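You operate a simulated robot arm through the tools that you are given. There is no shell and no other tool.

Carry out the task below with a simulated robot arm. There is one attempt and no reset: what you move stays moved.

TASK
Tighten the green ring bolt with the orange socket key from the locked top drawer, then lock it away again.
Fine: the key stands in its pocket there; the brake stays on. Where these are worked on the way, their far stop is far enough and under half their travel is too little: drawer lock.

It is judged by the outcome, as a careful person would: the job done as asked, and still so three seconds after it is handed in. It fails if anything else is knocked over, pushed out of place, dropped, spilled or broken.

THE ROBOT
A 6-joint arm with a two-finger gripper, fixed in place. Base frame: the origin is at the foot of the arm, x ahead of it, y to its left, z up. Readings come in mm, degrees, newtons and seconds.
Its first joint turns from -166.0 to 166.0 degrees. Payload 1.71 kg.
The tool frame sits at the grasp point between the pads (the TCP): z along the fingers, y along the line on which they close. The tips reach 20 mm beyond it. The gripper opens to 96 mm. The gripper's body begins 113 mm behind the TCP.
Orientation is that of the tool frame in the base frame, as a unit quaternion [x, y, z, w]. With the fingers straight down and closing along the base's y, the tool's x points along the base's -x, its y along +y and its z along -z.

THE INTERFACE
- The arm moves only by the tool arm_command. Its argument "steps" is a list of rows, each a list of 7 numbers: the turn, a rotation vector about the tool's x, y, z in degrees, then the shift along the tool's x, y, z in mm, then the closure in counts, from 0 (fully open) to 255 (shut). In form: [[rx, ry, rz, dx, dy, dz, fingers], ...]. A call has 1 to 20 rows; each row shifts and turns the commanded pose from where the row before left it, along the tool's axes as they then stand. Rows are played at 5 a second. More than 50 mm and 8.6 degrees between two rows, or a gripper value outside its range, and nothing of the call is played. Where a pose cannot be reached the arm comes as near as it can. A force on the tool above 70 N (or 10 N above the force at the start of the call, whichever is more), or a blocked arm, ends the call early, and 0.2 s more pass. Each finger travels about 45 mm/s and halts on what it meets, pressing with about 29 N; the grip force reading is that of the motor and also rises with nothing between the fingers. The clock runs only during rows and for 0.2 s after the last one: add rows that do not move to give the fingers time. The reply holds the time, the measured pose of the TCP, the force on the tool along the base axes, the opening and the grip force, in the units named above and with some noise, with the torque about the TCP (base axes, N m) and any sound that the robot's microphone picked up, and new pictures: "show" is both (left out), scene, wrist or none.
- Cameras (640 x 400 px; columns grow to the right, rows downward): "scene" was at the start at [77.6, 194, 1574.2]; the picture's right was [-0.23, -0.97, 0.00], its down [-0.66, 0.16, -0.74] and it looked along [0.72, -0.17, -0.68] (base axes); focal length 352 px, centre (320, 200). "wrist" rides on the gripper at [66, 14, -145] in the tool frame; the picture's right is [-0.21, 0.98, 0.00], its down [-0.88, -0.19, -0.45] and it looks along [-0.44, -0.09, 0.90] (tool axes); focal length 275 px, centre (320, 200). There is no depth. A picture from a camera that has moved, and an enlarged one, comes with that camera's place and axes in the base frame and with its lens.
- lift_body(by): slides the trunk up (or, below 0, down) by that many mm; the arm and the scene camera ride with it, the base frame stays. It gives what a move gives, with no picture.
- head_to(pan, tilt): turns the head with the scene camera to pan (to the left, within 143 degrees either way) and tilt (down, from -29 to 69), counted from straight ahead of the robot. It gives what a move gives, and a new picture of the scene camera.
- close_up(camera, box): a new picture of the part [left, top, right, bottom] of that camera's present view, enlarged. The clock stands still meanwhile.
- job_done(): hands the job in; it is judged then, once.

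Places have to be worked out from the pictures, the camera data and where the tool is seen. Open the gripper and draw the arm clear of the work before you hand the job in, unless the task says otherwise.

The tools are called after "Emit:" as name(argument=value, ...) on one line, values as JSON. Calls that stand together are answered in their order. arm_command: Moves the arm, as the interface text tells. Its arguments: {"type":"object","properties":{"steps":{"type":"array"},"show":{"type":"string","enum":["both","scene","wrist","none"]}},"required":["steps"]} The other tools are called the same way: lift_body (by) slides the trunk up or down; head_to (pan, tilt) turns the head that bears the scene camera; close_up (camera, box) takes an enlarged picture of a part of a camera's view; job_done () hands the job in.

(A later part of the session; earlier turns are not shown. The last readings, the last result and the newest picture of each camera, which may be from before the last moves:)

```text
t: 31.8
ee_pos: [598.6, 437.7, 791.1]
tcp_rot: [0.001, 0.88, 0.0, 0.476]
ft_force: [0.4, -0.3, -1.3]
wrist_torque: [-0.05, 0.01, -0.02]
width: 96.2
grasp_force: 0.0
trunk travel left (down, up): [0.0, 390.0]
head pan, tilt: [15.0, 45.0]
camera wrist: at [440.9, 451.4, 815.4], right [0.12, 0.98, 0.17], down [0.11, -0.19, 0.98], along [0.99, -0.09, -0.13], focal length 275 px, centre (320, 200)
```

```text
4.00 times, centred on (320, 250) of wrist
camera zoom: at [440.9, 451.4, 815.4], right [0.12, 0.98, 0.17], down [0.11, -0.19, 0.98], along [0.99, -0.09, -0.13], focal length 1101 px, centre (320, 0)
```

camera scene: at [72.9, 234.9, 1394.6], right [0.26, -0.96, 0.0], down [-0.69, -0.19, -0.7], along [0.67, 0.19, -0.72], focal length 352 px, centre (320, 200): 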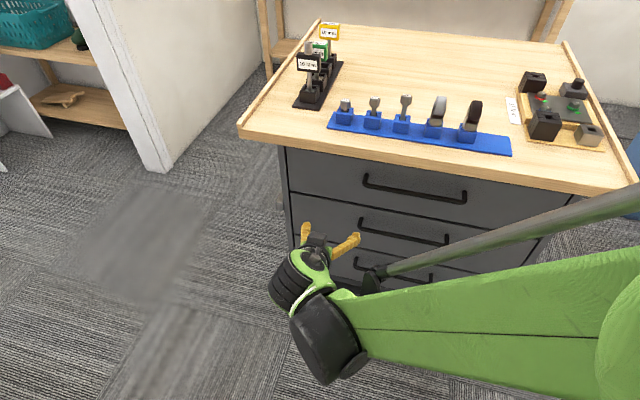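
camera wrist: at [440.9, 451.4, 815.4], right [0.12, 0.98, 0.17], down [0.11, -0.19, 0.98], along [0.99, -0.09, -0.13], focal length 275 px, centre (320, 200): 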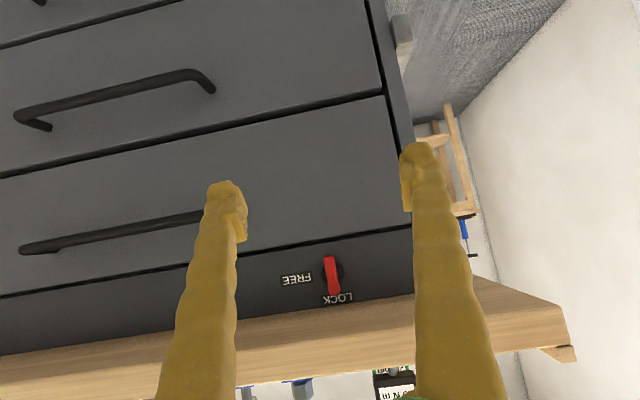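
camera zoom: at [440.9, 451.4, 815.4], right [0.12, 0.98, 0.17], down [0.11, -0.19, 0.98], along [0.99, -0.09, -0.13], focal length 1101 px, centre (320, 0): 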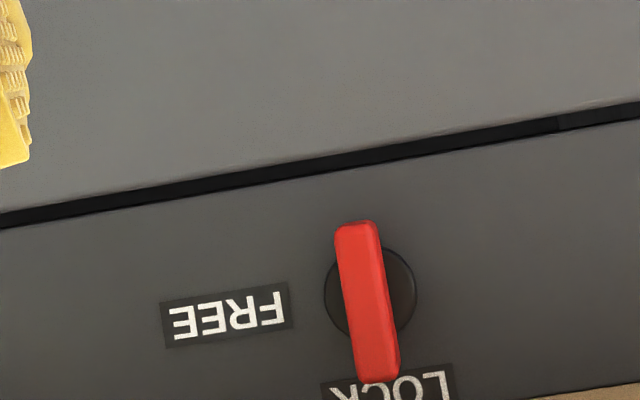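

Triangulating from two views puts the lock bar's centre near (766, 420, 859), its panel recessed about 110 mm behind the desk edge. I'll level the tool to point along +x and line it up with the knob from in front.

Emit:
arm_command(steps=[[0, -6.6, 0, 0, 0, 0, 0], [0, -6.6, 0, 0, 0, 0, 0], [0, -6.6, 0, 0, 0, 0, 0], [0, -6.6, 0, 0, 0, 0, 0], [0, -6.7, 0, 0, 0, 0, 0], [0, 0, 0, -30, -9, 0, 0], [0, 0, 0, -30, -9, 0, 0], [0, 0, 0, 0, 0, 0, 0]])

Emit:
close_up(camera="wrist", box=[220, 80, 420, 230])

```text
t: 33.6
ee_pos: [598.2, 420.0, 852.5]
tcp_rot: [0.0, 0.708, 0.0, 0.706]
ft_force: [-0.5, -0.9, -0.3]
wrist_torque: [0.01, -0.01, -0.02]
width: 96.1
grasp_force: 0.0
trunk travel left (down, up): [0.0, 390.0]
head pan, tilt: [15.0, 45.0]
camera scene: at [72.0, 234.9, 1394.5], right [0.26, -0.97, 0.0], down [-0.69, -0.18, -0.7], along [0.67, 0.18, -0.72], focal length 352 px, centre (320, 200)
camera wrist: at [452.9, 433.5, 787.3], right [0.0, 0.98, 0.21], down [-0.44, -0.18, 0.88], along [0.9, -0.09, 0.43], focal length 275 px, centre (320, 200)
```

scene: 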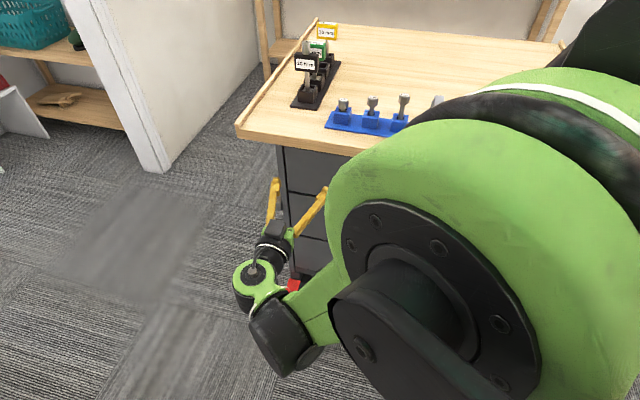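
wrist: 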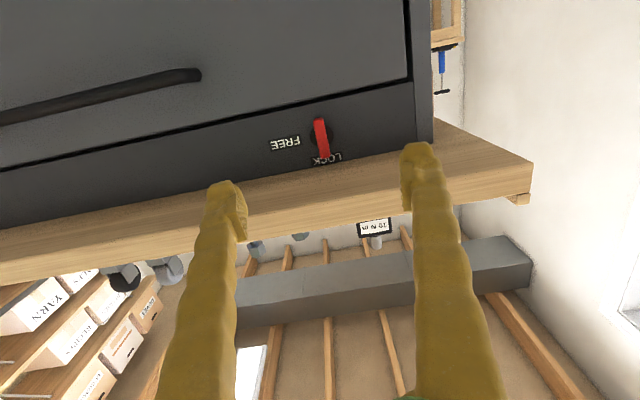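

```text
2.67 times, centred on (320, 155) of wrist
camera zoom: at [452.9, 433.5, 787.3], right [0.0, 0.98, 0.21], down [-0.44, -0.18, 0.88], along [0.9, -0.09, 0.43], focal length 734 px, centre (320, 320)
```

zoom: 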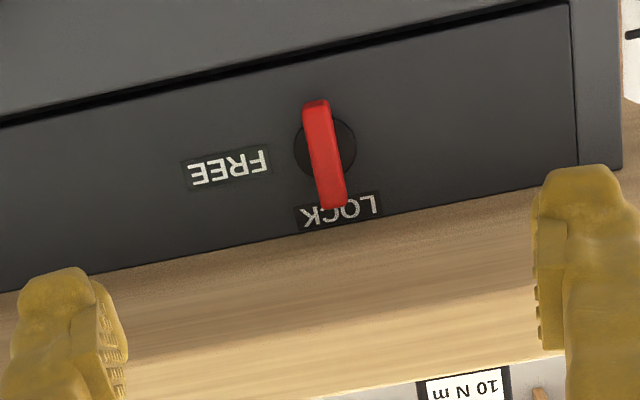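

The refined bar centre is about (764, 420, 861), and the desk underside sits near z=900, leaving clearance. I'll narrow the fingers to about 40 mm and advance part way.

Emit:
arm_command(steps=[[0, 0, 0, -8, 0, 0, 150], [0, 0, 0, 0, 0, 30, 150], [0, 0, 0, 0, 0, 30, 150], [0, 0, 0, 0, 0, 30, 150], [0, 0, 0, 0, 0, 30, 150], [0, 0, 0, 0, 0, 0, 150], [0, 0, 0, 0, 0, 0, 150]], show="wrist")

Emit:
close_up(camera="wrist", box=[220, 80, 420, 230])

```text
t: 35.2
ee_pos: [719.3, 419.4, 859.5]
tcp_rot: [0.001, 0.708, -0.001, 0.706]
ft_force: [1.0, -0.4, 1.1]
wrist_torque: [-0.01, 0.01, 0.03]
width: 39.8
grasp_force: 0.1
trunk travel left (down, up): [0.0, 390.0]
head pan, tilt: [15.0, 45.0]
camera wrist: at [573.7, 432.4, 794.5], right [0.0, 0.98, 0.21], down [-0.44, -0.18, 0.88], along [0.9, -0.09, 0.43], focal length 275 px, centre (320, 200)
```

wrist: 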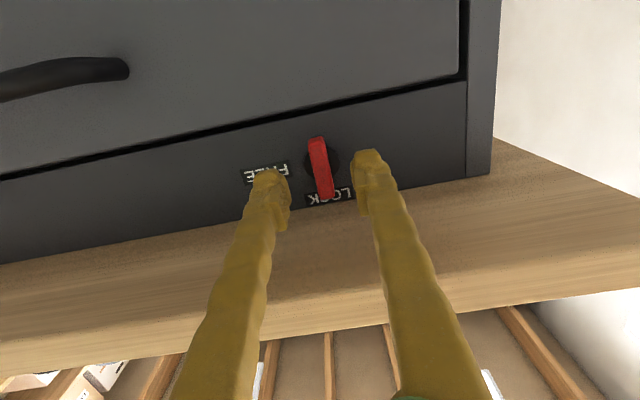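

```text
2.67 times, centred on (320, 155) of wrist
camera zoom: at [573.7, 432.4, 794.5], right [0.0, 0.98, 0.21], down [-0.44, -0.18, 0.88], along [0.9, -0.09, 0.43], focal length 734 px, centre (320, 320)
```

zoom: 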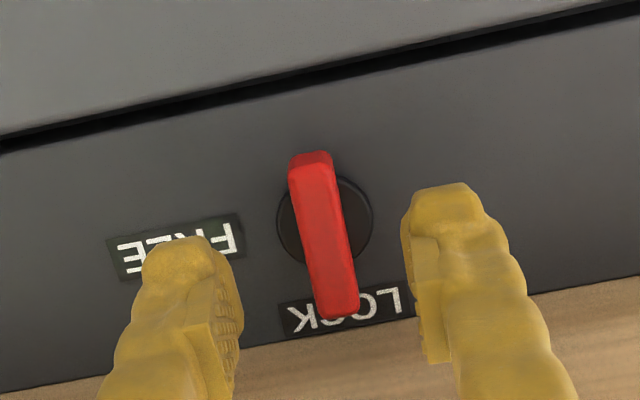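

The measurements now agree on the bar's front face at (764, 420, 863), with the panel near x≈779. I'll raise 3 mm, advance 34 mm and close on the bar.

Emit:
arm_command(steps=[[0, 0, 0, -3, 0, 10, 150], [0, 0, 0, 0, 0, 12, 150], [0, 0, 0, 0, 0, 12, 150], [0, 0, 0, 0, 0, 0, 150]], show="wrist")

Emit:
close_up(camera="wrist", box=[220, 100, 420, 250])

```text
t: 36.2
ee_pos: [753.2, 420.0, 861.5]
tcp_rot: [0.001, 0.708, -0.001, 0.706]
ft_force: [0.2, -0.7, -0.1]
wrist_torque: [0.02, -0.01, -0.01]
width: 39.5
grasp_force: 0.1
trunk travel left (down, up): [0.0, 390.0]
head pan, tilt: [15.0, 45.0]
camera wrist: at [607.0, 433.2, 797.3], right [0.0, 0.98, 0.21], down [-0.44, -0.18, 0.88], along [0.9, -0.09, 0.43], focal length 275 px, centre (320, 200)
```

wrist: 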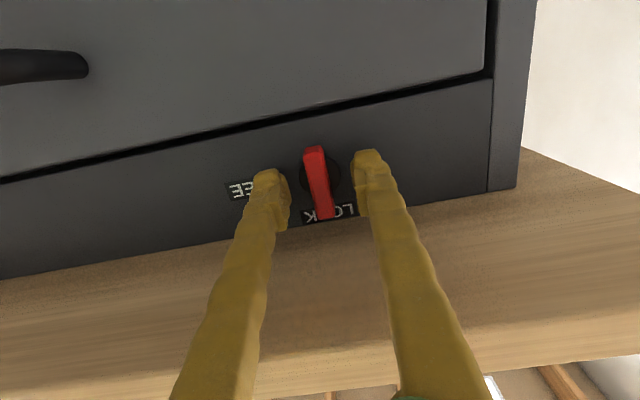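

```text
2.67 times, centred on (320, 175) of wrist
camera zoom: at [607.0, 433.2, 797.3], right [0.0, 0.98, 0.21], down [-0.44, -0.18, 0.88], along [0.9, -0.09, 0.43], focal length 734 px, centre (320, 267)
```

zoom: 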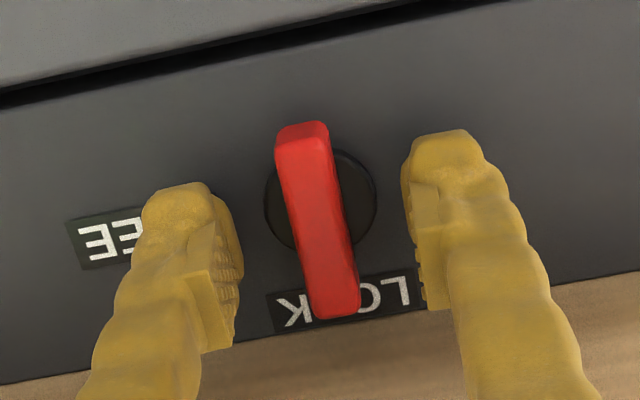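

The fingertips at x≈773 overlap the bar by about 12 mm. I'll go 3 mm deeper and close.

Emit:
arm_command(steps=[[0, 0, 0, -1, 0, 3, 150], [0, 0, 0, 0, 0, 0, 255], [0, 0, 0, 0, 0, 0, 255], [0, 0, 0, 0, 0, 0, 255], [0, 0, 0, 0, 0, 0, 255]], show="wrist")

Emit:
close_up(camera="wrist", box=[220, 100, 420, 250])

```text
t: 37.4
ee_pos: [753.5, 419.5, 863.3]
tcp_rot: [0.0, 0.707, 0.0, 0.707]
ft_force: [-37.1, -6.5, -4.9]
wrist_torque: [-0.02, 0.09, -0.07]
width: 11.0
grasp_force: 34.7
trunk travel left (down, up): [0.0, 390.0]
head pan, tilt: [15.0, 45.0]
camera wrist: at [608.1, 433.3, 799.2], right [0.0, 0.98, 0.21], down [-0.44, -0.18, 0.88], along [0.9, -0.09, 0.43], focal length 275 px, centre (320, 200)
```

wrist: 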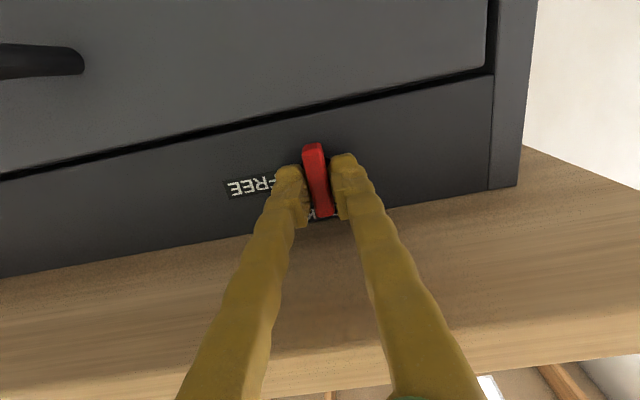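

```text
2.67 times, centred on (320, 175) of wrist
camera zoom: at [608.1, 433.3, 799.2], right [0.0, 0.98, 0.21], down [-0.44, -0.18, 0.88], along [0.9, -0.09, 0.43], focal length 734 px, centre (320, 267)
```

zoom: 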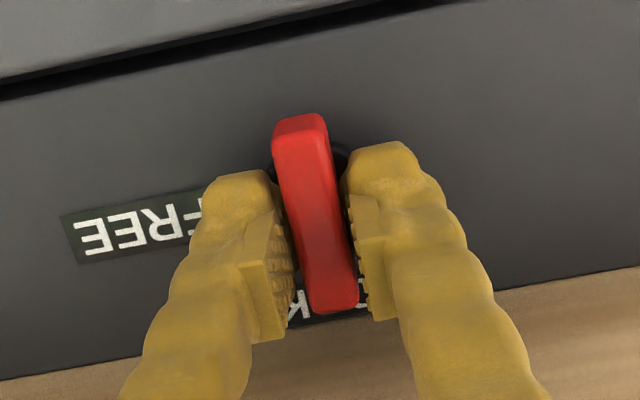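

The grip holds an 11 mm bar, but the tips press on the lock's disc (37 N). I'll loosen, back off 4 mm and grip again.

Emit:
arm_command(steps=[[0, 0, 0, 0, 0, 0, 200], [0, 0, 0, 0, 0, -4, 200], [0, 0, 0, 0, 0, 0, 255], [0, 0, 0, 0, 0, 0, 255], [0, 0, 0, 0, 0, 0, 255]], show="none")

```text
t: 38.6
ee_pos: [751.9, 418.8, 865.2]
tcp_rot: [0.0, 0.707, 0.0, 0.707]
ft_force: [22.8, 10.1, 16.7]
wrist_torque: [0.02, -0.26, 0.11]
width: 11.1
grasp_force: 34.9
trunk travel left (down, up): [0.0, 390.0]
head pan, tilt: [15.0, 45.0]
```

Grip is firm now with modest forces. I'll rotate clockwise in small steps.

Emit:
arm_command(steps=[[0, 0, 5, 0, 0, 0, 255], [0, 0, 5, 0, 0, 0, 255], [0, 0, 5, 0, 0, 0, 255], [0, 0, 5, 0, 0, 0, 255], [0, 0, 5, 0, 0, 0, 255], [0, 0, 5, 0, 0, 0, 255], [0, 0, 5, 0, 0, 0, 255], [0, 0, 5, 0, 0, 0, 255]], show="wrist")

```text
t: 40.4
ee_pos: [750.6, 417.6, 864.6]
tcp_rot: [0.245, 0.664, 0.24, 0.664]
ft_force: [14.2, -3.6, 3.4]
wrist_torque: [0.02, -0.05, -0.01]
width: 11.0
grasp_force: 35.2
trunk travel left (down, up): [0.0, 390.0]
head pan, tilt: [15.0, 45.0]
camera wrist: at [606.5, 471.1, 822.5], right [0.0, 0.62, 0.79], down [-0.45, -0.7, 0.55], along [0.9, -0.35, 0.27], focal length 275 px, centre (320, 200)
```

wrist: 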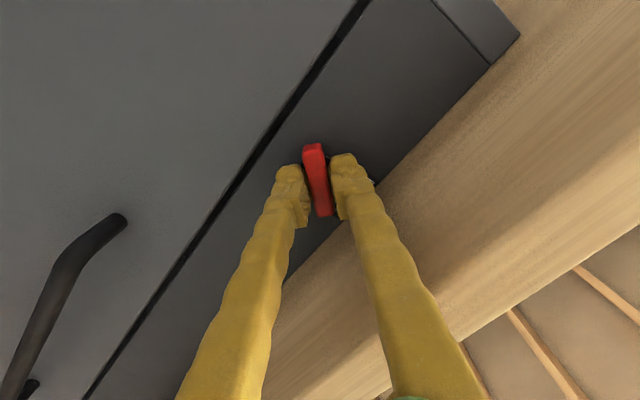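

The wing is turning with the gripper (40° so far, low torque). Continuing to the stop.

Emit:
arm_command(steps=[[0, 0, 5, 0, 0, 0, 255], [0, 0, 5, 0, 0, 0, 255], [0, 0, 5, 0, 0, 0, 255], [0, 0, 5, 0, 0, 0, 255], [0, 0, 5, 0, 0, 0, 255], [0, 0, 5, 0, 0, 0, 255], [0, 0, 5, 0, 0, 0, 255], [0, 0, 5, 0, 0, 0, 255], [0, 0, 5, 0, 0, 0, 255], [0, 0, 5, 0, 0, 0, 255]], show="wrist")

Emit:
close_up(camera="wrist", box=[220, 100, 420, 250])

```text
t: 42.6
ee_pos: [753.4, 418.0, 863.1]
tcp_rot: [0.489, 0.533, 0.469, 0.506]
ft_force: [-33.8, -16.5, -54.9]
wrist_torque: [-0.03, 0.7, -0.35]
width: 11.3
grasp_force: 34.7
out of reach, approached as far as the arm can: row 10
trunk travel left (down, up): [0.0, 390.0]
head pan, tilt: [15.0, 45.0]
camera wrist: at [608.0, 483.8, 878.1], right [0.05, -0.13, 0.99], down [-0.45, -0.89, -0.09], along [0.89, -0.44, -0.1], focal length 275 px, centre (320, 200)
```

wrist: 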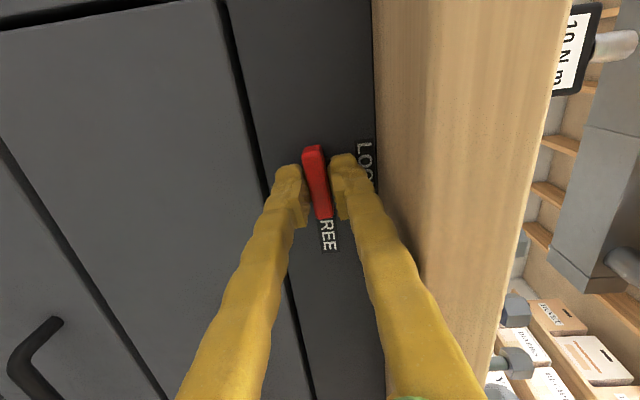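

```text
2.67 times, centred on (320, 175) of wrist
camera zoom: at [608.0, 483.8, 878.1], right [0.05, -0.13, 0.99], down [-0.45, -0.89, -0.09], along [0.89, -0.44, -0.1], focal length 734 px, centre (320, 267)
```

zoom: 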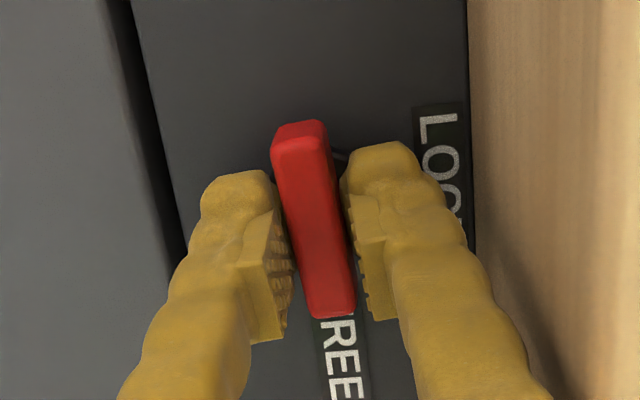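

The wing now points at FREE (about 85°+ turned) and the arm reached its turning limit. I'll open just a little (desk overhead) and back out.

Emit:
arm_command(steps=[[0, 0, 0, 0, 0, 0, 195], [0, 0, 0, 0, 0, 0, 195], [0, 0, 0, 0, 0, -10, 195], [0, 0, 0, 0, 0, -20, 195], [0, 0, 0, 0, 0, -40, 195], [0, 0, 0, 0, 0, -40, 195], [0, 0, 0, 0, 0, 0, 195]])

Emit:
close_up(camera="wrist", box=[220, 60, 420, 250])

```text
t: 44.2
ee_pos: [642.3, 419.5, 870.1]
tcp_rot: [0.489, 0.535, 0.466, 0.507]
ft_force: [-0.1, 0.2, -0.3]
wrist_torque: [-0.01, 0.01, 0.0]
width: 22.7
grasp_force: 0.1
trunk travel left (down, up): [0.0, 390.0]
head pan, tilt: [15.0, 45.0]
camera scene: at [72.0, 234.7, 1394.5], right [0.26, -0.97, 0.0], down [-0.69, -0.18, -0.7], along [0.67, 0.18, -0.72], focal length 352 px, centre (320, 200)
camera wrist: at [496.4, 484.7, 886.1], right [0.05, -0.12, 0.99], down [-0.45, -0.89, -0.08], along [0.89, -0.44, -0.1], focal length 275 px, centre (320, 200)
```

scene: 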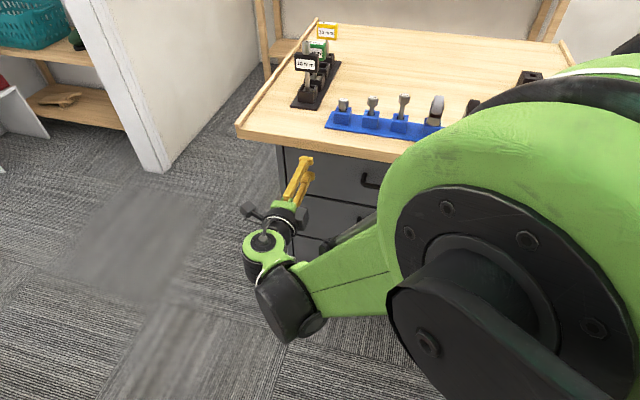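
wrist: 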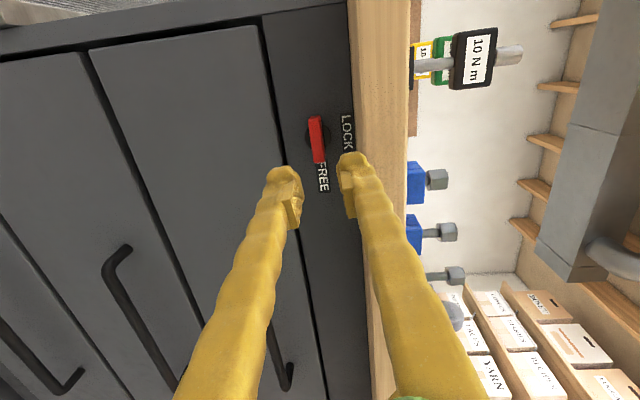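

```text
2.11 times, centred on (320, 155) of wrist
camera zoom: at [496.4, 484.7, 886.1], right [0.05, -0.12, 0.99], down [-0.45, -0.89, -0.08], along [0.89, -0.44, -0.1], focal length 580 px, centre (320, 295)
```

zoom: 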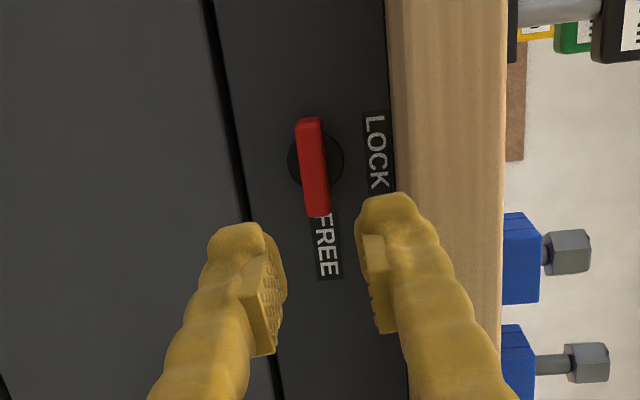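

The lock is at FREE and released cleanly. Next I'll move right and down in front of the top drawer handle to see it.

Emit:
arm_command(steps=[[0, 0, 0, -40, -16, -16, 0], [0, 0, 0, -40, -16, -16, 0], [0, 0, 0, -40, -16, -16, 0], [0, 0, 0, -40, -16, -16, 0], [0, 0, 0, -40, -16, -16, 0], [0, 0, 0, 0, 0, 0, 0]])

Emit:
close_up(camera="wrist", box=[180, 60, 420, 300])

```text
t: 45.6
ee_pos: [568.0, 221.3, 847.1]
tcp_rot: [0.49, 0.533, 0.468, 0.507]
ft_force: [-0.3, 0.8, 0.6]
wrist_torque: [0.0, 0.02, -0.01]
width: 96.0
grasp_force: 0.2
out of reach, approached as far as the arm can: row 4, 5
trunk travel left (down, up): [0.0, 390.0]
head pan, tilt: [15.0, 45.0]
camera scene: at [71.8, 234.9, 1394.5], right [0.26, -0.97, 0.0], down [-0.69, -0.18, -0.7], along [0.67, 0.18, -0.72], focal length 352 px, centre (320, 200)
camera wrist: at [422.7, 286.6, 861.2], right [0.05, -0.13, 0.99], down [-0.45, -0.89, -0.09], along [0.89, -0.44, -0.1], focal length 275 px, centre (320, 200)
```

scene: 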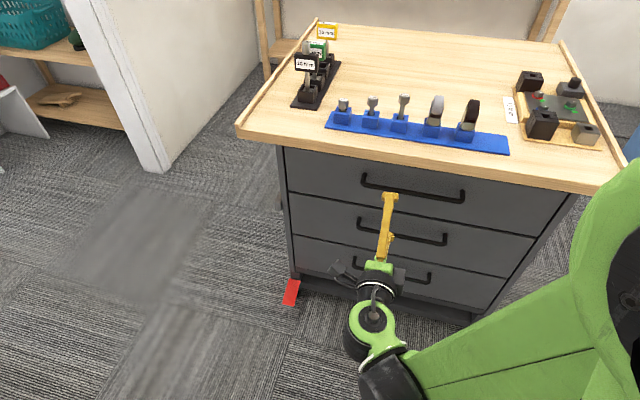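
wrist: 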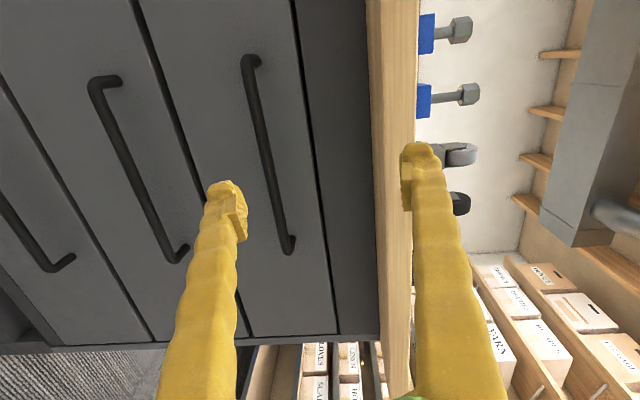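

```text
1.67 times, centred on (300, 180) of wrist
camera zoom: at [422.7, 286.6, 861.2], right [0.05, -0.13, 0.99], down [-0.45, -0.89, -0.09], along [0.89, -0.44, -0.1], focal length 459 px, centre (353, 233)
```

zoom: 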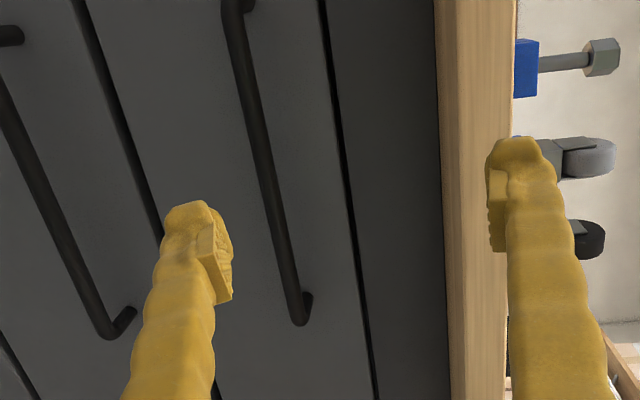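

The handle spans about y=60–300 at z≈766, x≈750. This wrist turn is near its limits and can't go lower, so I'll rotate the wrist the other way around (−170°) to grip the bar with more freedom.

Emit:
arm_command(steps=[[0, 0, -8.5, 0, 0, 0, 100], [0, 0, -8.5, 0, 0, 0, 100], [0, 0, -8.5, 0, 0, 0, 100], [0, 0, -8.5, 0, 0, 0, 100], [0, 0, -8.5, 0, 0, 0, 100], [0, 0, -8.5, 0, 0, 0, 100], [0, 0, -8.5, 0, 0, 0, 100], [0, 0, -8.5, 0, 0, 0, 100], [0, 0, -8.5, 0, 0, 0, 100], [0, 0, -8.5, 0, 0, 0, 100], [0, 0, -8.5, 0, 0, 0, 100], [0, 0, -8.5, 0, 0, 0, 100], [0, 0, -8.5, 0, 0, 0, 100], [0, 0, -8.5, 0, 0, 0, 100], [0, 0, -8.5, 0, 0, 0, 100], [0, 0, -8.5, 0, 0, 0, 100], [0, 0, -8.5, 0, 0, 0, 100], [0, 0, -8.5, 0, 0, 0, 100], [0, 0, -8.5, 0, 0, 0, 100], [0, 0, -8.5, 0, 0, 0, 100]], show="none")

Emit:
arm_command(steps=[[0, 0, 0, 0, 0, 0, 100]])

```text
t: 49.8
ee_pos: [568.6, 221.6, 845.0]
tcp_rot: [-0.489, 0.535, -0.464, 0.51]
ft_force: [-0.6, -0.3, 0.0]
wrist_torque: [0.04, 0.01, 0.01]
width: 58.3
grasp_force: 0.0
trunk travel left (down, up): [0.0, 390.0]
head pan, tilt: [15.0, 45.0]
```

```text
t: 50.2
ee_pos: [569.4, 221.4, 845.6]
tcp_rot: [-0.488, 0.534, -0.465, 0.51]
ft_force: [0.4, 0.3, 0.7]
wrist_torque: [0.01, 0.01, 0.02]
width: 58.4
grasp_force: 0.0
trunk travel left (down, up): [0.0, 390.0]
head pan, tilt: [15.0, 45.0]
camera scene: at [71.9, 234.6, 1394.5], right [0.26, -0.97, 0.0], down [-0.69, -0.18, -0.7], along [0.67, 0.18, -0.72], focal length 352 px, centre (320, 200)
camera wrist: at [422.9, 156.1, 832.7], right [-0.05, 0.3, -0.95], down [-0.43, 0.86, 0.29], along [0.9, 0.43, 0.09], focal length 275 px, centre (320, 200)
```

scene: 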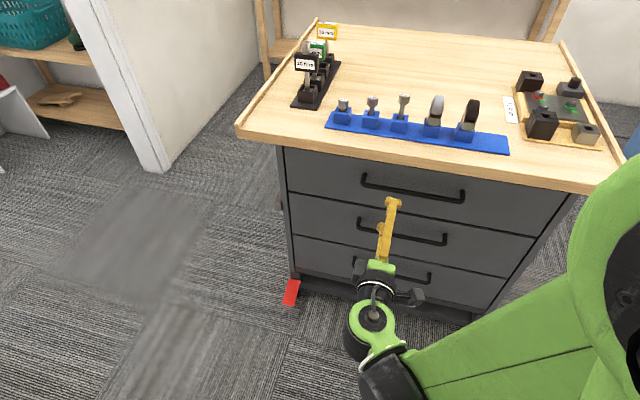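
wrist: 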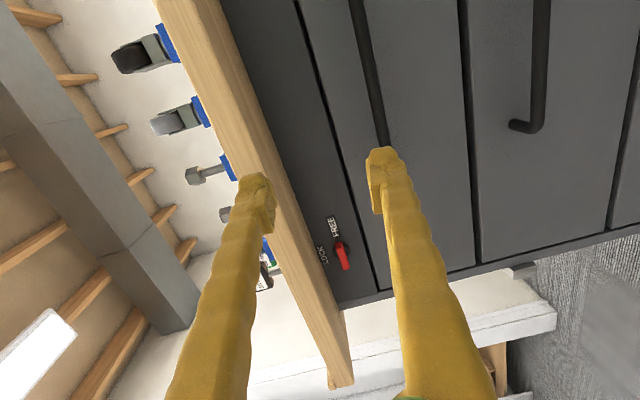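

The wrist is now turned the other way. I'll pitch the tool about 27° downward so it clears the desk edge and reaches the handle from slightly above, and trim the roll.

Emit:
arm_command(steps=[[0, 0, -5, 0, 0, 0, 100], [-6.75, 0, 0, 0, 0, 0, 100], [-6.75, 0, 0, 0, 0, 0, 100], [-6.75, 0, 0, 0, 0, 0, 100], [-6.75, 0, 0, 0, 0, 0, 100], [0, 0, 0, 0, 0, 0, 100]], show="wrist")

```text
t: 51.6
ee_pos: [570.6, 222.2, 844.3]
tcp_rot: [-0.611, 0.612, -0.354, 0.358]
ft_force: [0.6, -0.2, 0.9]
wrist_torque: [-0.03, -0.02, -0.01]
width: 58.4
grasp_force: 0.1
trunk travel left (down, up): [0.0, 390.0]
head pan, tilt: [15.0, 45.0]
camera wrist: at [436.1, 154.3, 903.6], right [-0.48, 0.21, -0.85], down [-0.3, 0.87, 0.39], along [0.82, 0.44, -0.36], focal length 275 px, centre (320, 200)
```

wrist: 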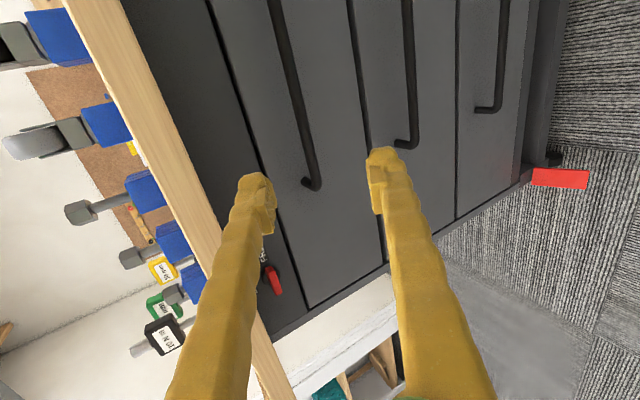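

The tool now points 30° below horizontal with fingers closing across the bar. I'll go to a standoff about 60 mm short of the handle.

Emit:
arm_command(steps=[[0, 0, 0, 12, -5.5, 34, 100], [0, 0, 0, 12, -5.5, 34, 100], [0, 0, 0, 12, -5.5, 34, 100], [0, 0, 0, 12, -5.5, 34, 100], [0, 0, 0, 0, 0, 0, 100]])

Emit:
close_up(camera="wrist", box=[200, 60, 440, 260])

```text
t: 52.8
ee_pos: [697.4, 171.8, 796.6]
tcp_rot: [0.611, -0.611, 0.354, -0.358]
ft_force: [-0.3, -0.4, 0.5]
wrist_torque: [0.01, -0.02, -0.01]
width: 58.6
grasp_force: 0.0
trunk travel left (down, up): [0.0, 390.0]
head pan, tilt: [15.0, 45.0]
camera scene: at [72.0, 234.6, 1394.5], right [0.26, -0.97, 0.0], down [-0.69, -0.18, -0.7], along [0.67, 0.18, -0.72], focal length 352 px, centre (320, 200)
camera wrist: at [563.8, 105.1, 855.3], right [-0.48, 0.21, -0.85], down [-0.3, 0.87, 0.39], along [0.82, 0.44, -0.36], focal length 275 px, centre (320, 200)
```

scene: 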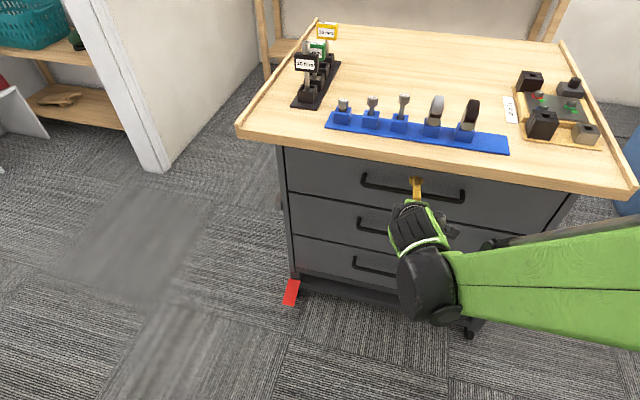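
wrist: 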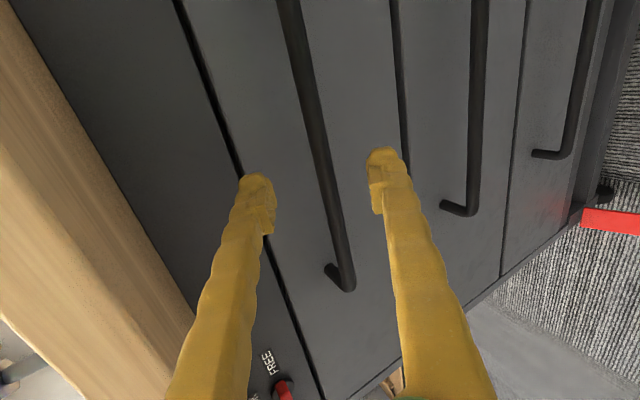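

```text
2.00 times, centred on (320, 160) of wrist
camera zoom: at [563.8, 105.1, 855.3], right [-0.48, 0.21, -0.85], down [-0.3, 0.87, 0.39], along [0.82, 0.44, -0.36], focal length 551 px, centre (320, 280)
```

zoom: 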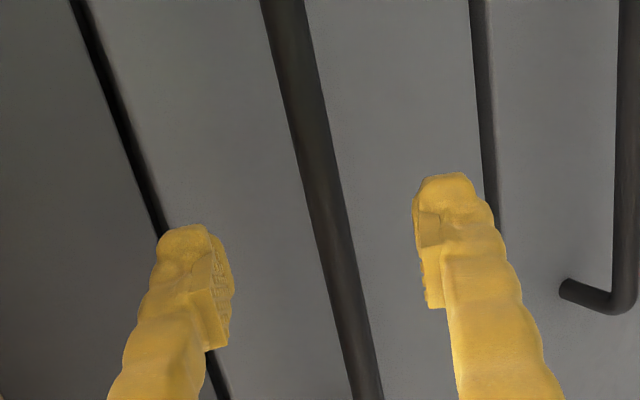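

Triangulation now gives the bar at (744, ·, 769), right on the tool's approach line. I'll narrow the fingers to ~34 mm, advance 48 mm and close.

Emit:
arm_command(steps=[[0, 0, 0, 0, 0, 0, 165], [0, 0, 0, 0, 0, 16, 165], [0, 0, 0, 0, 0, 16, 165], [0, 0, 0, 0, 0, 15, 165], [0, 0, 0, 0, 0, 0, 165]], show="wrist")

Emit:
close_up(camera="wrist", box=[220, 80, 420, 260])

```text
t: 54.0
ee_pos: [740.0, 172.6, 774.3]
tcp_rot: [-0.611, 0.611, -0.354, 0.358]
ft_force: [-0.3, 0.5, -0.2]
wrist_torque: [0.0, 0.01, 0.01]
width: 34.0
grasp_force: 0.2
trunk travel left (down, up): [0.0, 390.0]
head pan, tilt: [15.0, 45.0]
camera wrist: at [605.8, 105.7, 832.3], right [-0.48, 0.21, -0.85], down [-0.3, 0.87, 0.39], along [0.82, 0.44, -0.36], focal length 275 px, centre (320, 200)
```

wrist: 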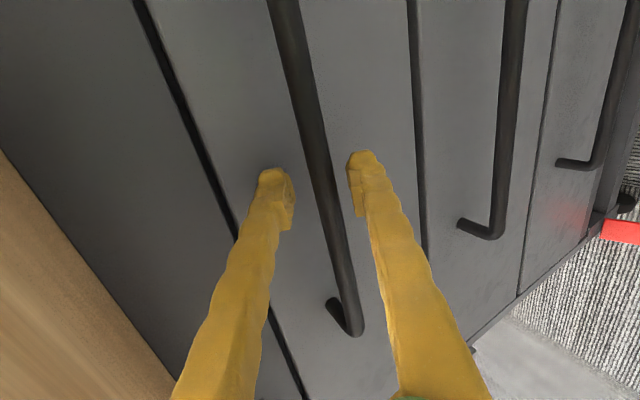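

```text
2.22 times, centred on (320, 170) of wrist
camera zoom: at [605.8, 105.7, 832.3], right [-0.48, 0.21, -0.85], down [-0.3, 0.87, 0.39], along [0.82, 0.44, -0.36], focal length 612 px, centre (320, 267)
```

zoom: 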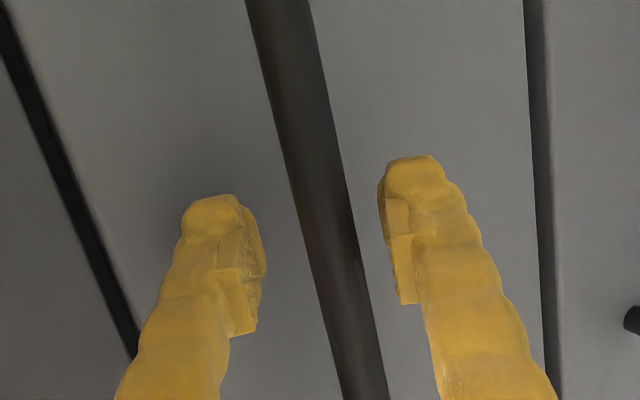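

The bar sits centred between the pads. Closing.

Emit:
arm_command(steps=[[0, 0, 0, 0, 0, 4, 165], [0, 0, 0, 0, 0, 0, 255], [0, 0, 0, 0, 0, 0, 255], [0, 0, 0, 0, 0, 0, 255], [0, 0, 0, 0, 0, 0, 255]], show="none")

```text
t: 55.4
ee_pos: [729.1, 171.8, 777.5]
tcp_rot: [-0.609, 0.612, -0.356, 0.358]
ft_force: [1.3, -0.7, -80.5]
wrist_torque: [-0.22, 0.1, -0.01]
width: 16.8
grasp_force: 34.8
trunk travel left (down, up): [0.0, 390.0]
head pan, tilt: [15.0, 45.0]
stopped in row 5: the force on the tool passed its limit at 73 N (the readings are from after the stop); the commanded pose is now the measured one
```

The tool was pushed back about 12 mm and the force hit 80 N, so the grip isn't right. I'll look at it before doing anything else.

Emit:
close_up(camera="wrist", box=[200, 60, 440, 300])

Emit:
close_up(camera="scene", box=[330, 140, 510, 290])

```text
1.67 times, centred on (320, 180) of wrist
camera zoom: at [595.6, 106.0, 834.8], right [-0.48, 0.21, -0.85], down [-0.3, 0.87, 0.38], along [0.83, 0.44, -0.36], focal length 459 px, centre (320, 233)
```

zoom: 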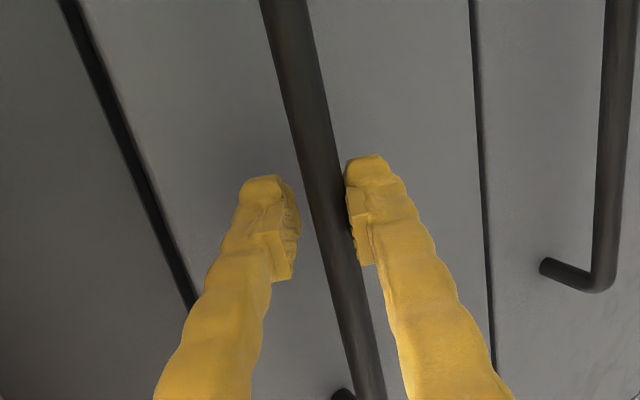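

```text
2.67 times, centred on (420, 215) of scene
camera zoom: at [76.6, 235.9, 1393.4], right [0.26, -0.97, 0.0], down [-0.7, -0.18, -0.69], along [0.67, 0.18, -0.72], focal length 938 px, centre (53, 160)
```

zoom: 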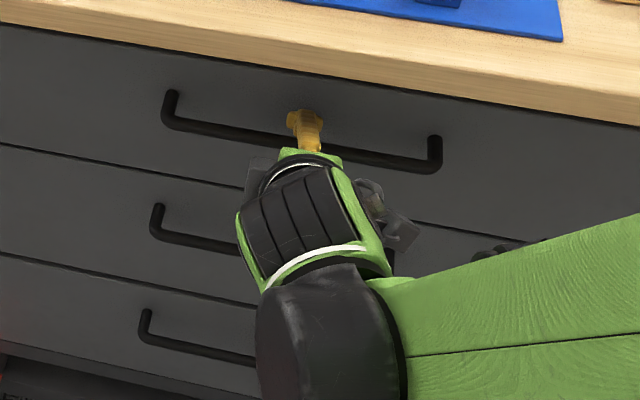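

The fingers do seem to have the bar. I'll let it settle one row and re-read the forces.

Emit:
arm_command(steps=[[0, 0, 0, 0, 0, 0, 255], [0, 0, 0, 0, 0, 0, 255]], show="wrist")

```text
t: 56.0
ee_pos: [731.8, 172.6, 777.0]
tcp_rot: [-0.609, 0.611, -0.356, 0.359]
ft_force: [6.1, -0.4, -85.3]
wrist_torque: [-0.26, 0.03, -0.04]
width: 18.4
grasp_force: 34.8
trunk travel left (down, up): [0.0, 390.0]
head pan, tilt: [15.0, 45.0]
camera wrist: at [597.7, 105.9, 835.5], right [-0.48, 0.21, -0.85], down [-0.3, 0.87, 0.38], along [0.83, 0.44, -0.36], focal length 275 px, centre (320, 200)
```

wrist: 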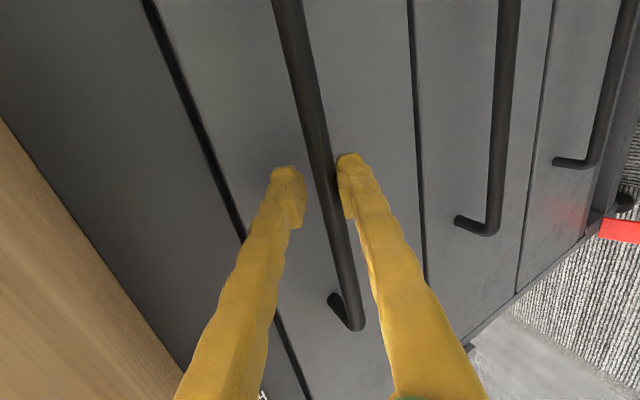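

The lower finger alone is pressing up on the bar, and earlier the upper tip likely met the drawer face (x≈776). I'll open, shift slightly down and in, keeping the tips off the face, then look.

Emit:
arm_command(steps=[[0, 0, 0, 0, 0, 0, 170], [0, 0, 0, 0, 0, 0, 170], [0, 0, 0, 0, 3, 3, 170], [0, 0, 0, 0, 0, 3, 170], [0, 0, 0, 0, 0, 0, 170]], show="wrist")

Emit:
close_up(camera="wrist", box=[240, 120, 400, 240])

```text
t: 57.2
ee_pos: [732.8, 171.5, 775.1]
tcp_rot: [-0.608, 0.611, -0.357, 0.36]
ft_force: [-0.5, -1.0, -0.7]
wrist_torque: [0.01, -0.01, 0.0]
width: 32.1
grasp_force: 0.0
trunk travel left (down, up): [0.0, 390.0]
head pan, tilt: [15.0, 45.0]
camera wrist: at [598.9, 105.1, 832.9], right [-0.47, 0.21, -0.85], down [-0.3, 0.87, 0.38], along [0.83, 0.44, -0.35], focal length 275 px, centre (320, 200)
```

wrist: 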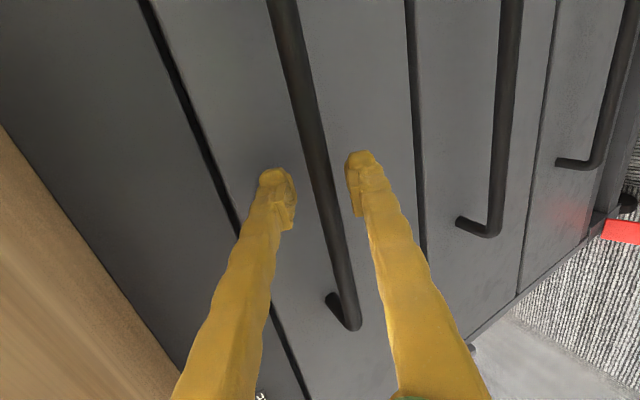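

```text
3.33 times, centred on (320, 180) of wrist
camera zoom: at [598.9, 105.1, 832.9], right [-0.47, 0.21, -0.85], down [-0.3, 0.87, 0.38], along [0.83, 0.44, -0.35], focal length 918 px, centre (320, 267)
```

zoom: 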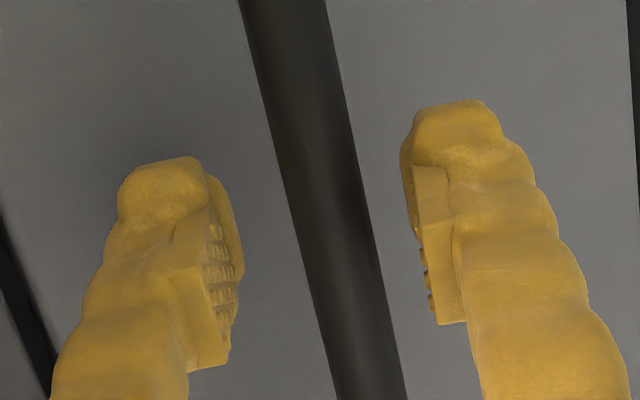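

The bar is centred between the pads. I'll advance another 6 mm and close, watching the forces.

Emit:
arm_command(steps=[[0, 0, 0, 0, 0, 3, 170], [0, 0, 0, 0, 0, 3, 170], [0, 0, 0, 0, 0, 0, 170]], show="none")

Emit:
arm_command(steps=[[0, 0, 0, 0, 0, 0, 210], [0, 0, 0, 0, 0, 0, 225], [0, 0, 0, 0, 0, 0, 225]], show="wrist")

Emit:
close_up(camera="wrist", box=[240, 120, 400, 240])

```text
t: 58.0
ee_pos: [737.5, 171.9, 771.7]
tcp_rot: [-0.608, 0.611, -0.356, 0.36]
ft_force: [-0.3, 0.2, -0.3]
wrist_torque: [-0.01, 0.05, 0.01]
width: 32.0
grasp_force: 0.1
trunk travel left (down, up): [0.0, 390.0]
head pan, tilt: [15.0, 45.0]
```

```text
t: 58.8
ee_pos: [736.4, 172.4, 772.6]
tcp_rot: [-0.609, 0.61, -0.356, 0.361]
ft_force: [-2.4, -0.6, -3.0]
wrist_torque: [-0.05, 0.01, -0.02]
width: 13.6
grasp_force: 1.9
trunk travel left (down, up): [0.0, 390.0]
head pan, tilt: [15.0, 45.0]
camera wrist: at [603.3, 105.3, 830.1], right [-0.47, 0.21, -0.85], down [-0.3, 0.87, 0.38], along [0.83, 0.44, -0.35], focal length 275 px, centre (320, 200)
```

wrist: 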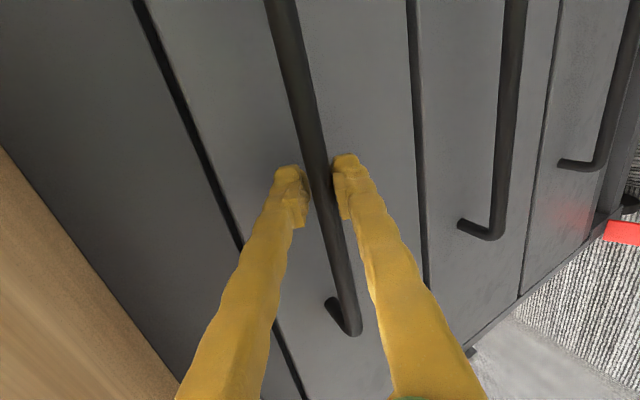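

```text
3.33 times, centred on (320, 180) of wrist
camera zoom: at [603.3, 105.3, 830.1], right [-0.47, 0.21, -0.85], down [-0.3, 0.87, 0.38], along [0.83, 0.44, -0.35], focal length 918 px, centre (320, 267)
```

zoom: 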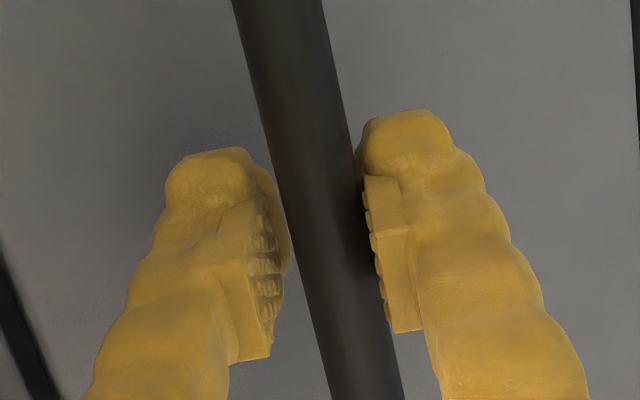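

A gentle close shows the 13.6 mm bar held with almost no side force. I'll tighten and pull back a little along −x.

Emit:
arm_command(steps=[[0, 0, 0, 0, 0, 0, 255], [0, 0, 0, 0, 0, 0, 255], [0, 0, 0, 0, 5, -8.7, 255], [0, 0, 0, 0, 5, -8.7, 255], [0, 0, 0, 0, 5, -8.7, 255], [0, 0, 0, 0, 5, -8.7, 255], [0, 0, 0, 0, 0, 0, 255]])

```text
t: 60.4
ee_pos: [697.7, 172.6, 772.1]
tcp_rot: [-0.608, 0.611, -0.357, 0.36]
ft_force: [-3.0, -9.1, -24.9]
wrist_torque: [-0.24, 0.05, -0.06]
width: 9.0
grasp_force: 35.4
trunk travel left (down, up): [0.0, 390.0]
head pan, tilt: [15.0, 45.0]
camera scene: at [73.2, 234.5, 1394.4], right [0.26, -0.97, 0.0], down [-0.69, -0.18, -0.7], along [0.67, 0.18, -0.72], focal length 352 px, centre (320, 200)
camera wrist: at [563.9, 105.5, 828.8], right [-0.48, 0.21, -0.85], down [-0.3, 0.87, 0.38], along [0.83, 0.44, -0.35], focal length 275 px, centre (320, 200)
```

scene: 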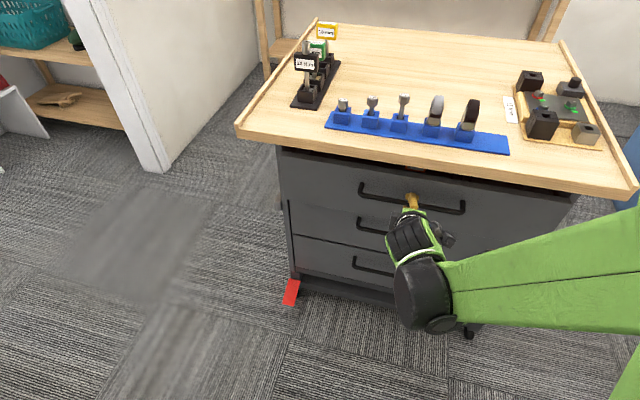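
wrist: 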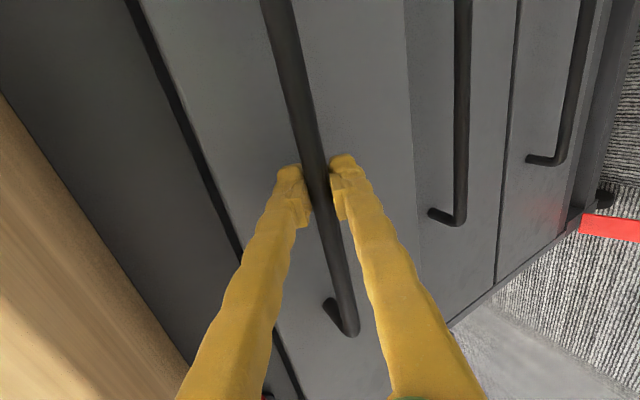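

The drawer is opening with the handle. I'll continue pulling.

Emit:
arm_command(steps=[[0, 0, 0, 0, 9.9, -17.4, 255], [0, 0, 0, 0, 9.9, -17.4, 255], [0, 0, 0, 0, 9.9, -17.4, 255], [0, 0, 0, 0, 9.9, -17.4, 255], [0, 0, 0, 0, 9.9, -17.4, 255], [0, 0, 0, 0, 9.9, -17.4, 255], [0, 0, 0, 0, 0, 0, 255]])

```text
t: 62.0
ee_pos: [577.8, 171.7, 771.6]
tcp_rot: [-0.608, 0.609, -0.358, 0.363]
ft_force: [0.4, -18.5, 35.7]
wrist_torque: [-0.09, -0.08, 0.1]
width: 9.1
grasp_force: 35.2
trunk travel left (down, up): [0.0, 390.0]
head pan, tilt: [15.0, 45.0]
camera scene: at [70.4, 233.1, 1395.1], right [0.26, -0.97, 0.0], down [-0.69, -0.18, -0.7], along [0.67, 0.18, -0.72], focal length 352 px, centre (320, 200)
camera wrist: at [443.9, 105.4, 828.1], right [-0.47, 0.21, -0.86], down [-0.3, 0.87, 0.38], along [0.83, 0.44, -0.35], focal length 275 px, centre (320, 200)
```

scene: 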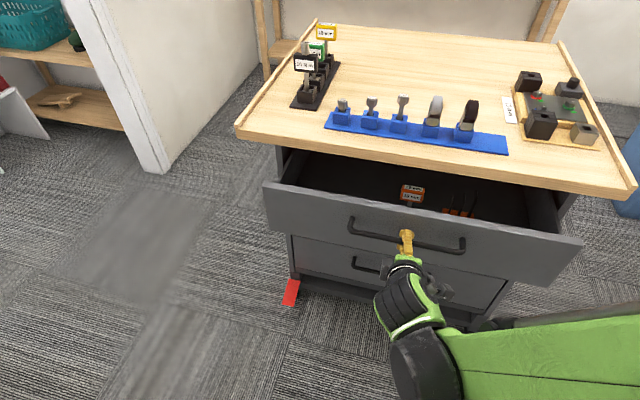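
wrist: 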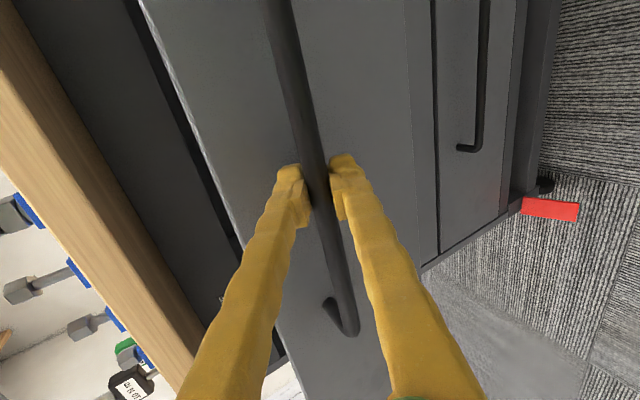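

The orange key is visible standing in the drawer at about x≈680, y≈178. I'll pull another 100 mm to bring it clear of the desk edge.

Emit:
arm_command(steps=[[0, 0, 0, 0, 9.9, -17.4, 255], [0, 0, 0, 0, 9.9, -17.4, 255], [0, 0, 0, 0, 9.9, -17.4, 255], [0, 0, 0, 0, 9.9, -17.4, 255], [0, 0, 0, 0, 9.9, -17.4, 255], [0, 0, 0, 0, 0, 0, 255]])

```text
t: 63.4
ee_pos: [474.4, 173.3, 770.1]
tcp_rot: [-0.608, 0.609, -0.358, 0.363]
ft_force: [-2.3, 2.7, 20.0]
wrist_torque: [0.29, -0.04, 0.93]
width: 9.1
grasp_force: 34.7
trunk travel left (down, up): [0.0, 390.0]
head pan, tilt: [15.0, 45.0]
camera scene: at [49.9, 234.6, 1395.3], right [0.26, -0.97, 0.0], down [-0.68, -0.18, -0.71], along [0.68, 0.18, -0.71], focal length 352 px, centre (320, 200)
camera wrist: at [339.8, 105.5, 827.9], right [-0.47, 0.21, -0.86], down [-0.3, 0.87, 0.38], along [0.83, 0.44, -0.35], focal length 275 px, centre (320, 200)
```

scene: 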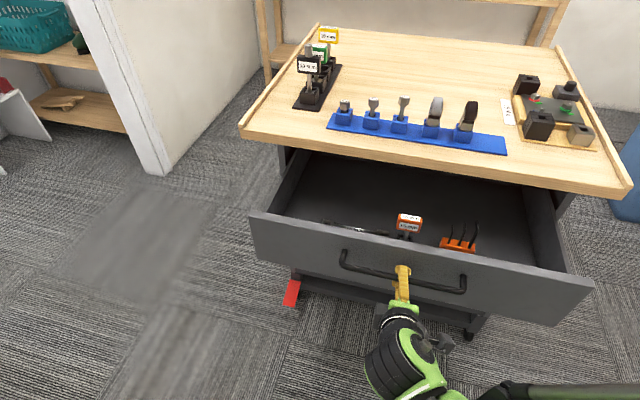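
wrist: 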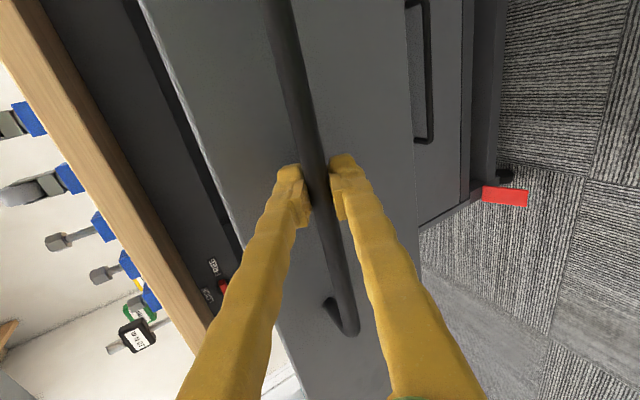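

The drawer is open about 264 mm. Let me enlarge its contents.

Emit:
close_up(camera="scene", box=[300, 180, 520, 290])

Emit:
close_up(camera="scene", box=[380, 200, 440, 250])

```text
2.91 times, centred on (410, 235) of scene
camera zoom: at [49.9, 234.6, 1395.3], right [0.26, -0.97, 0.0], down [-0.68, -0.18, -0.71], along [0.68, 0.18, -0.71], focal length 1024 px, centre (58, 98)
```

zoom: 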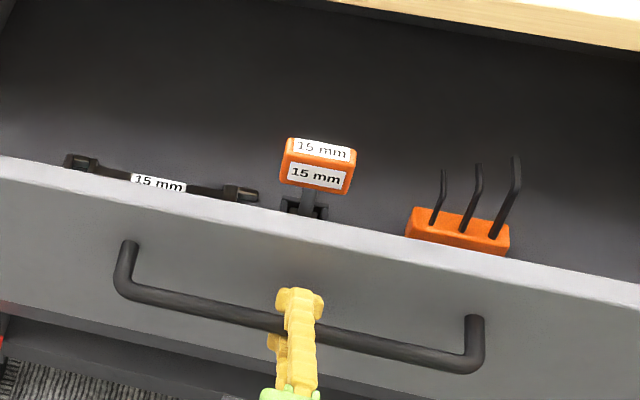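

```text
8.00 times, centred on (410, 225) of scene
camera zoom: at [49.9, 234.6, 1395.3], right [0.26, -0.97, 0.0], down [-0.68, -0.18, -0.71], along [0.68, 0.18, -0.71], focal length 2815 px, centre (-400, 0)
```

zoom: 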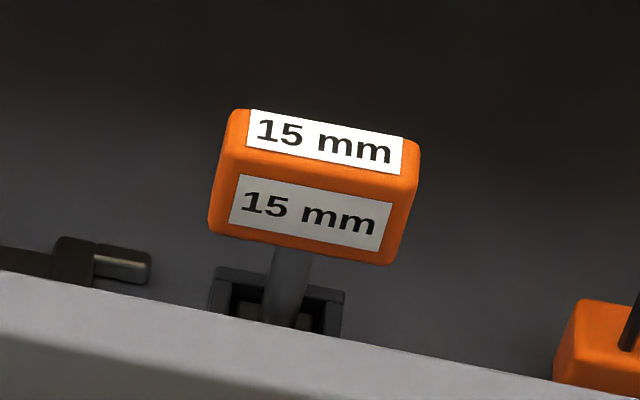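

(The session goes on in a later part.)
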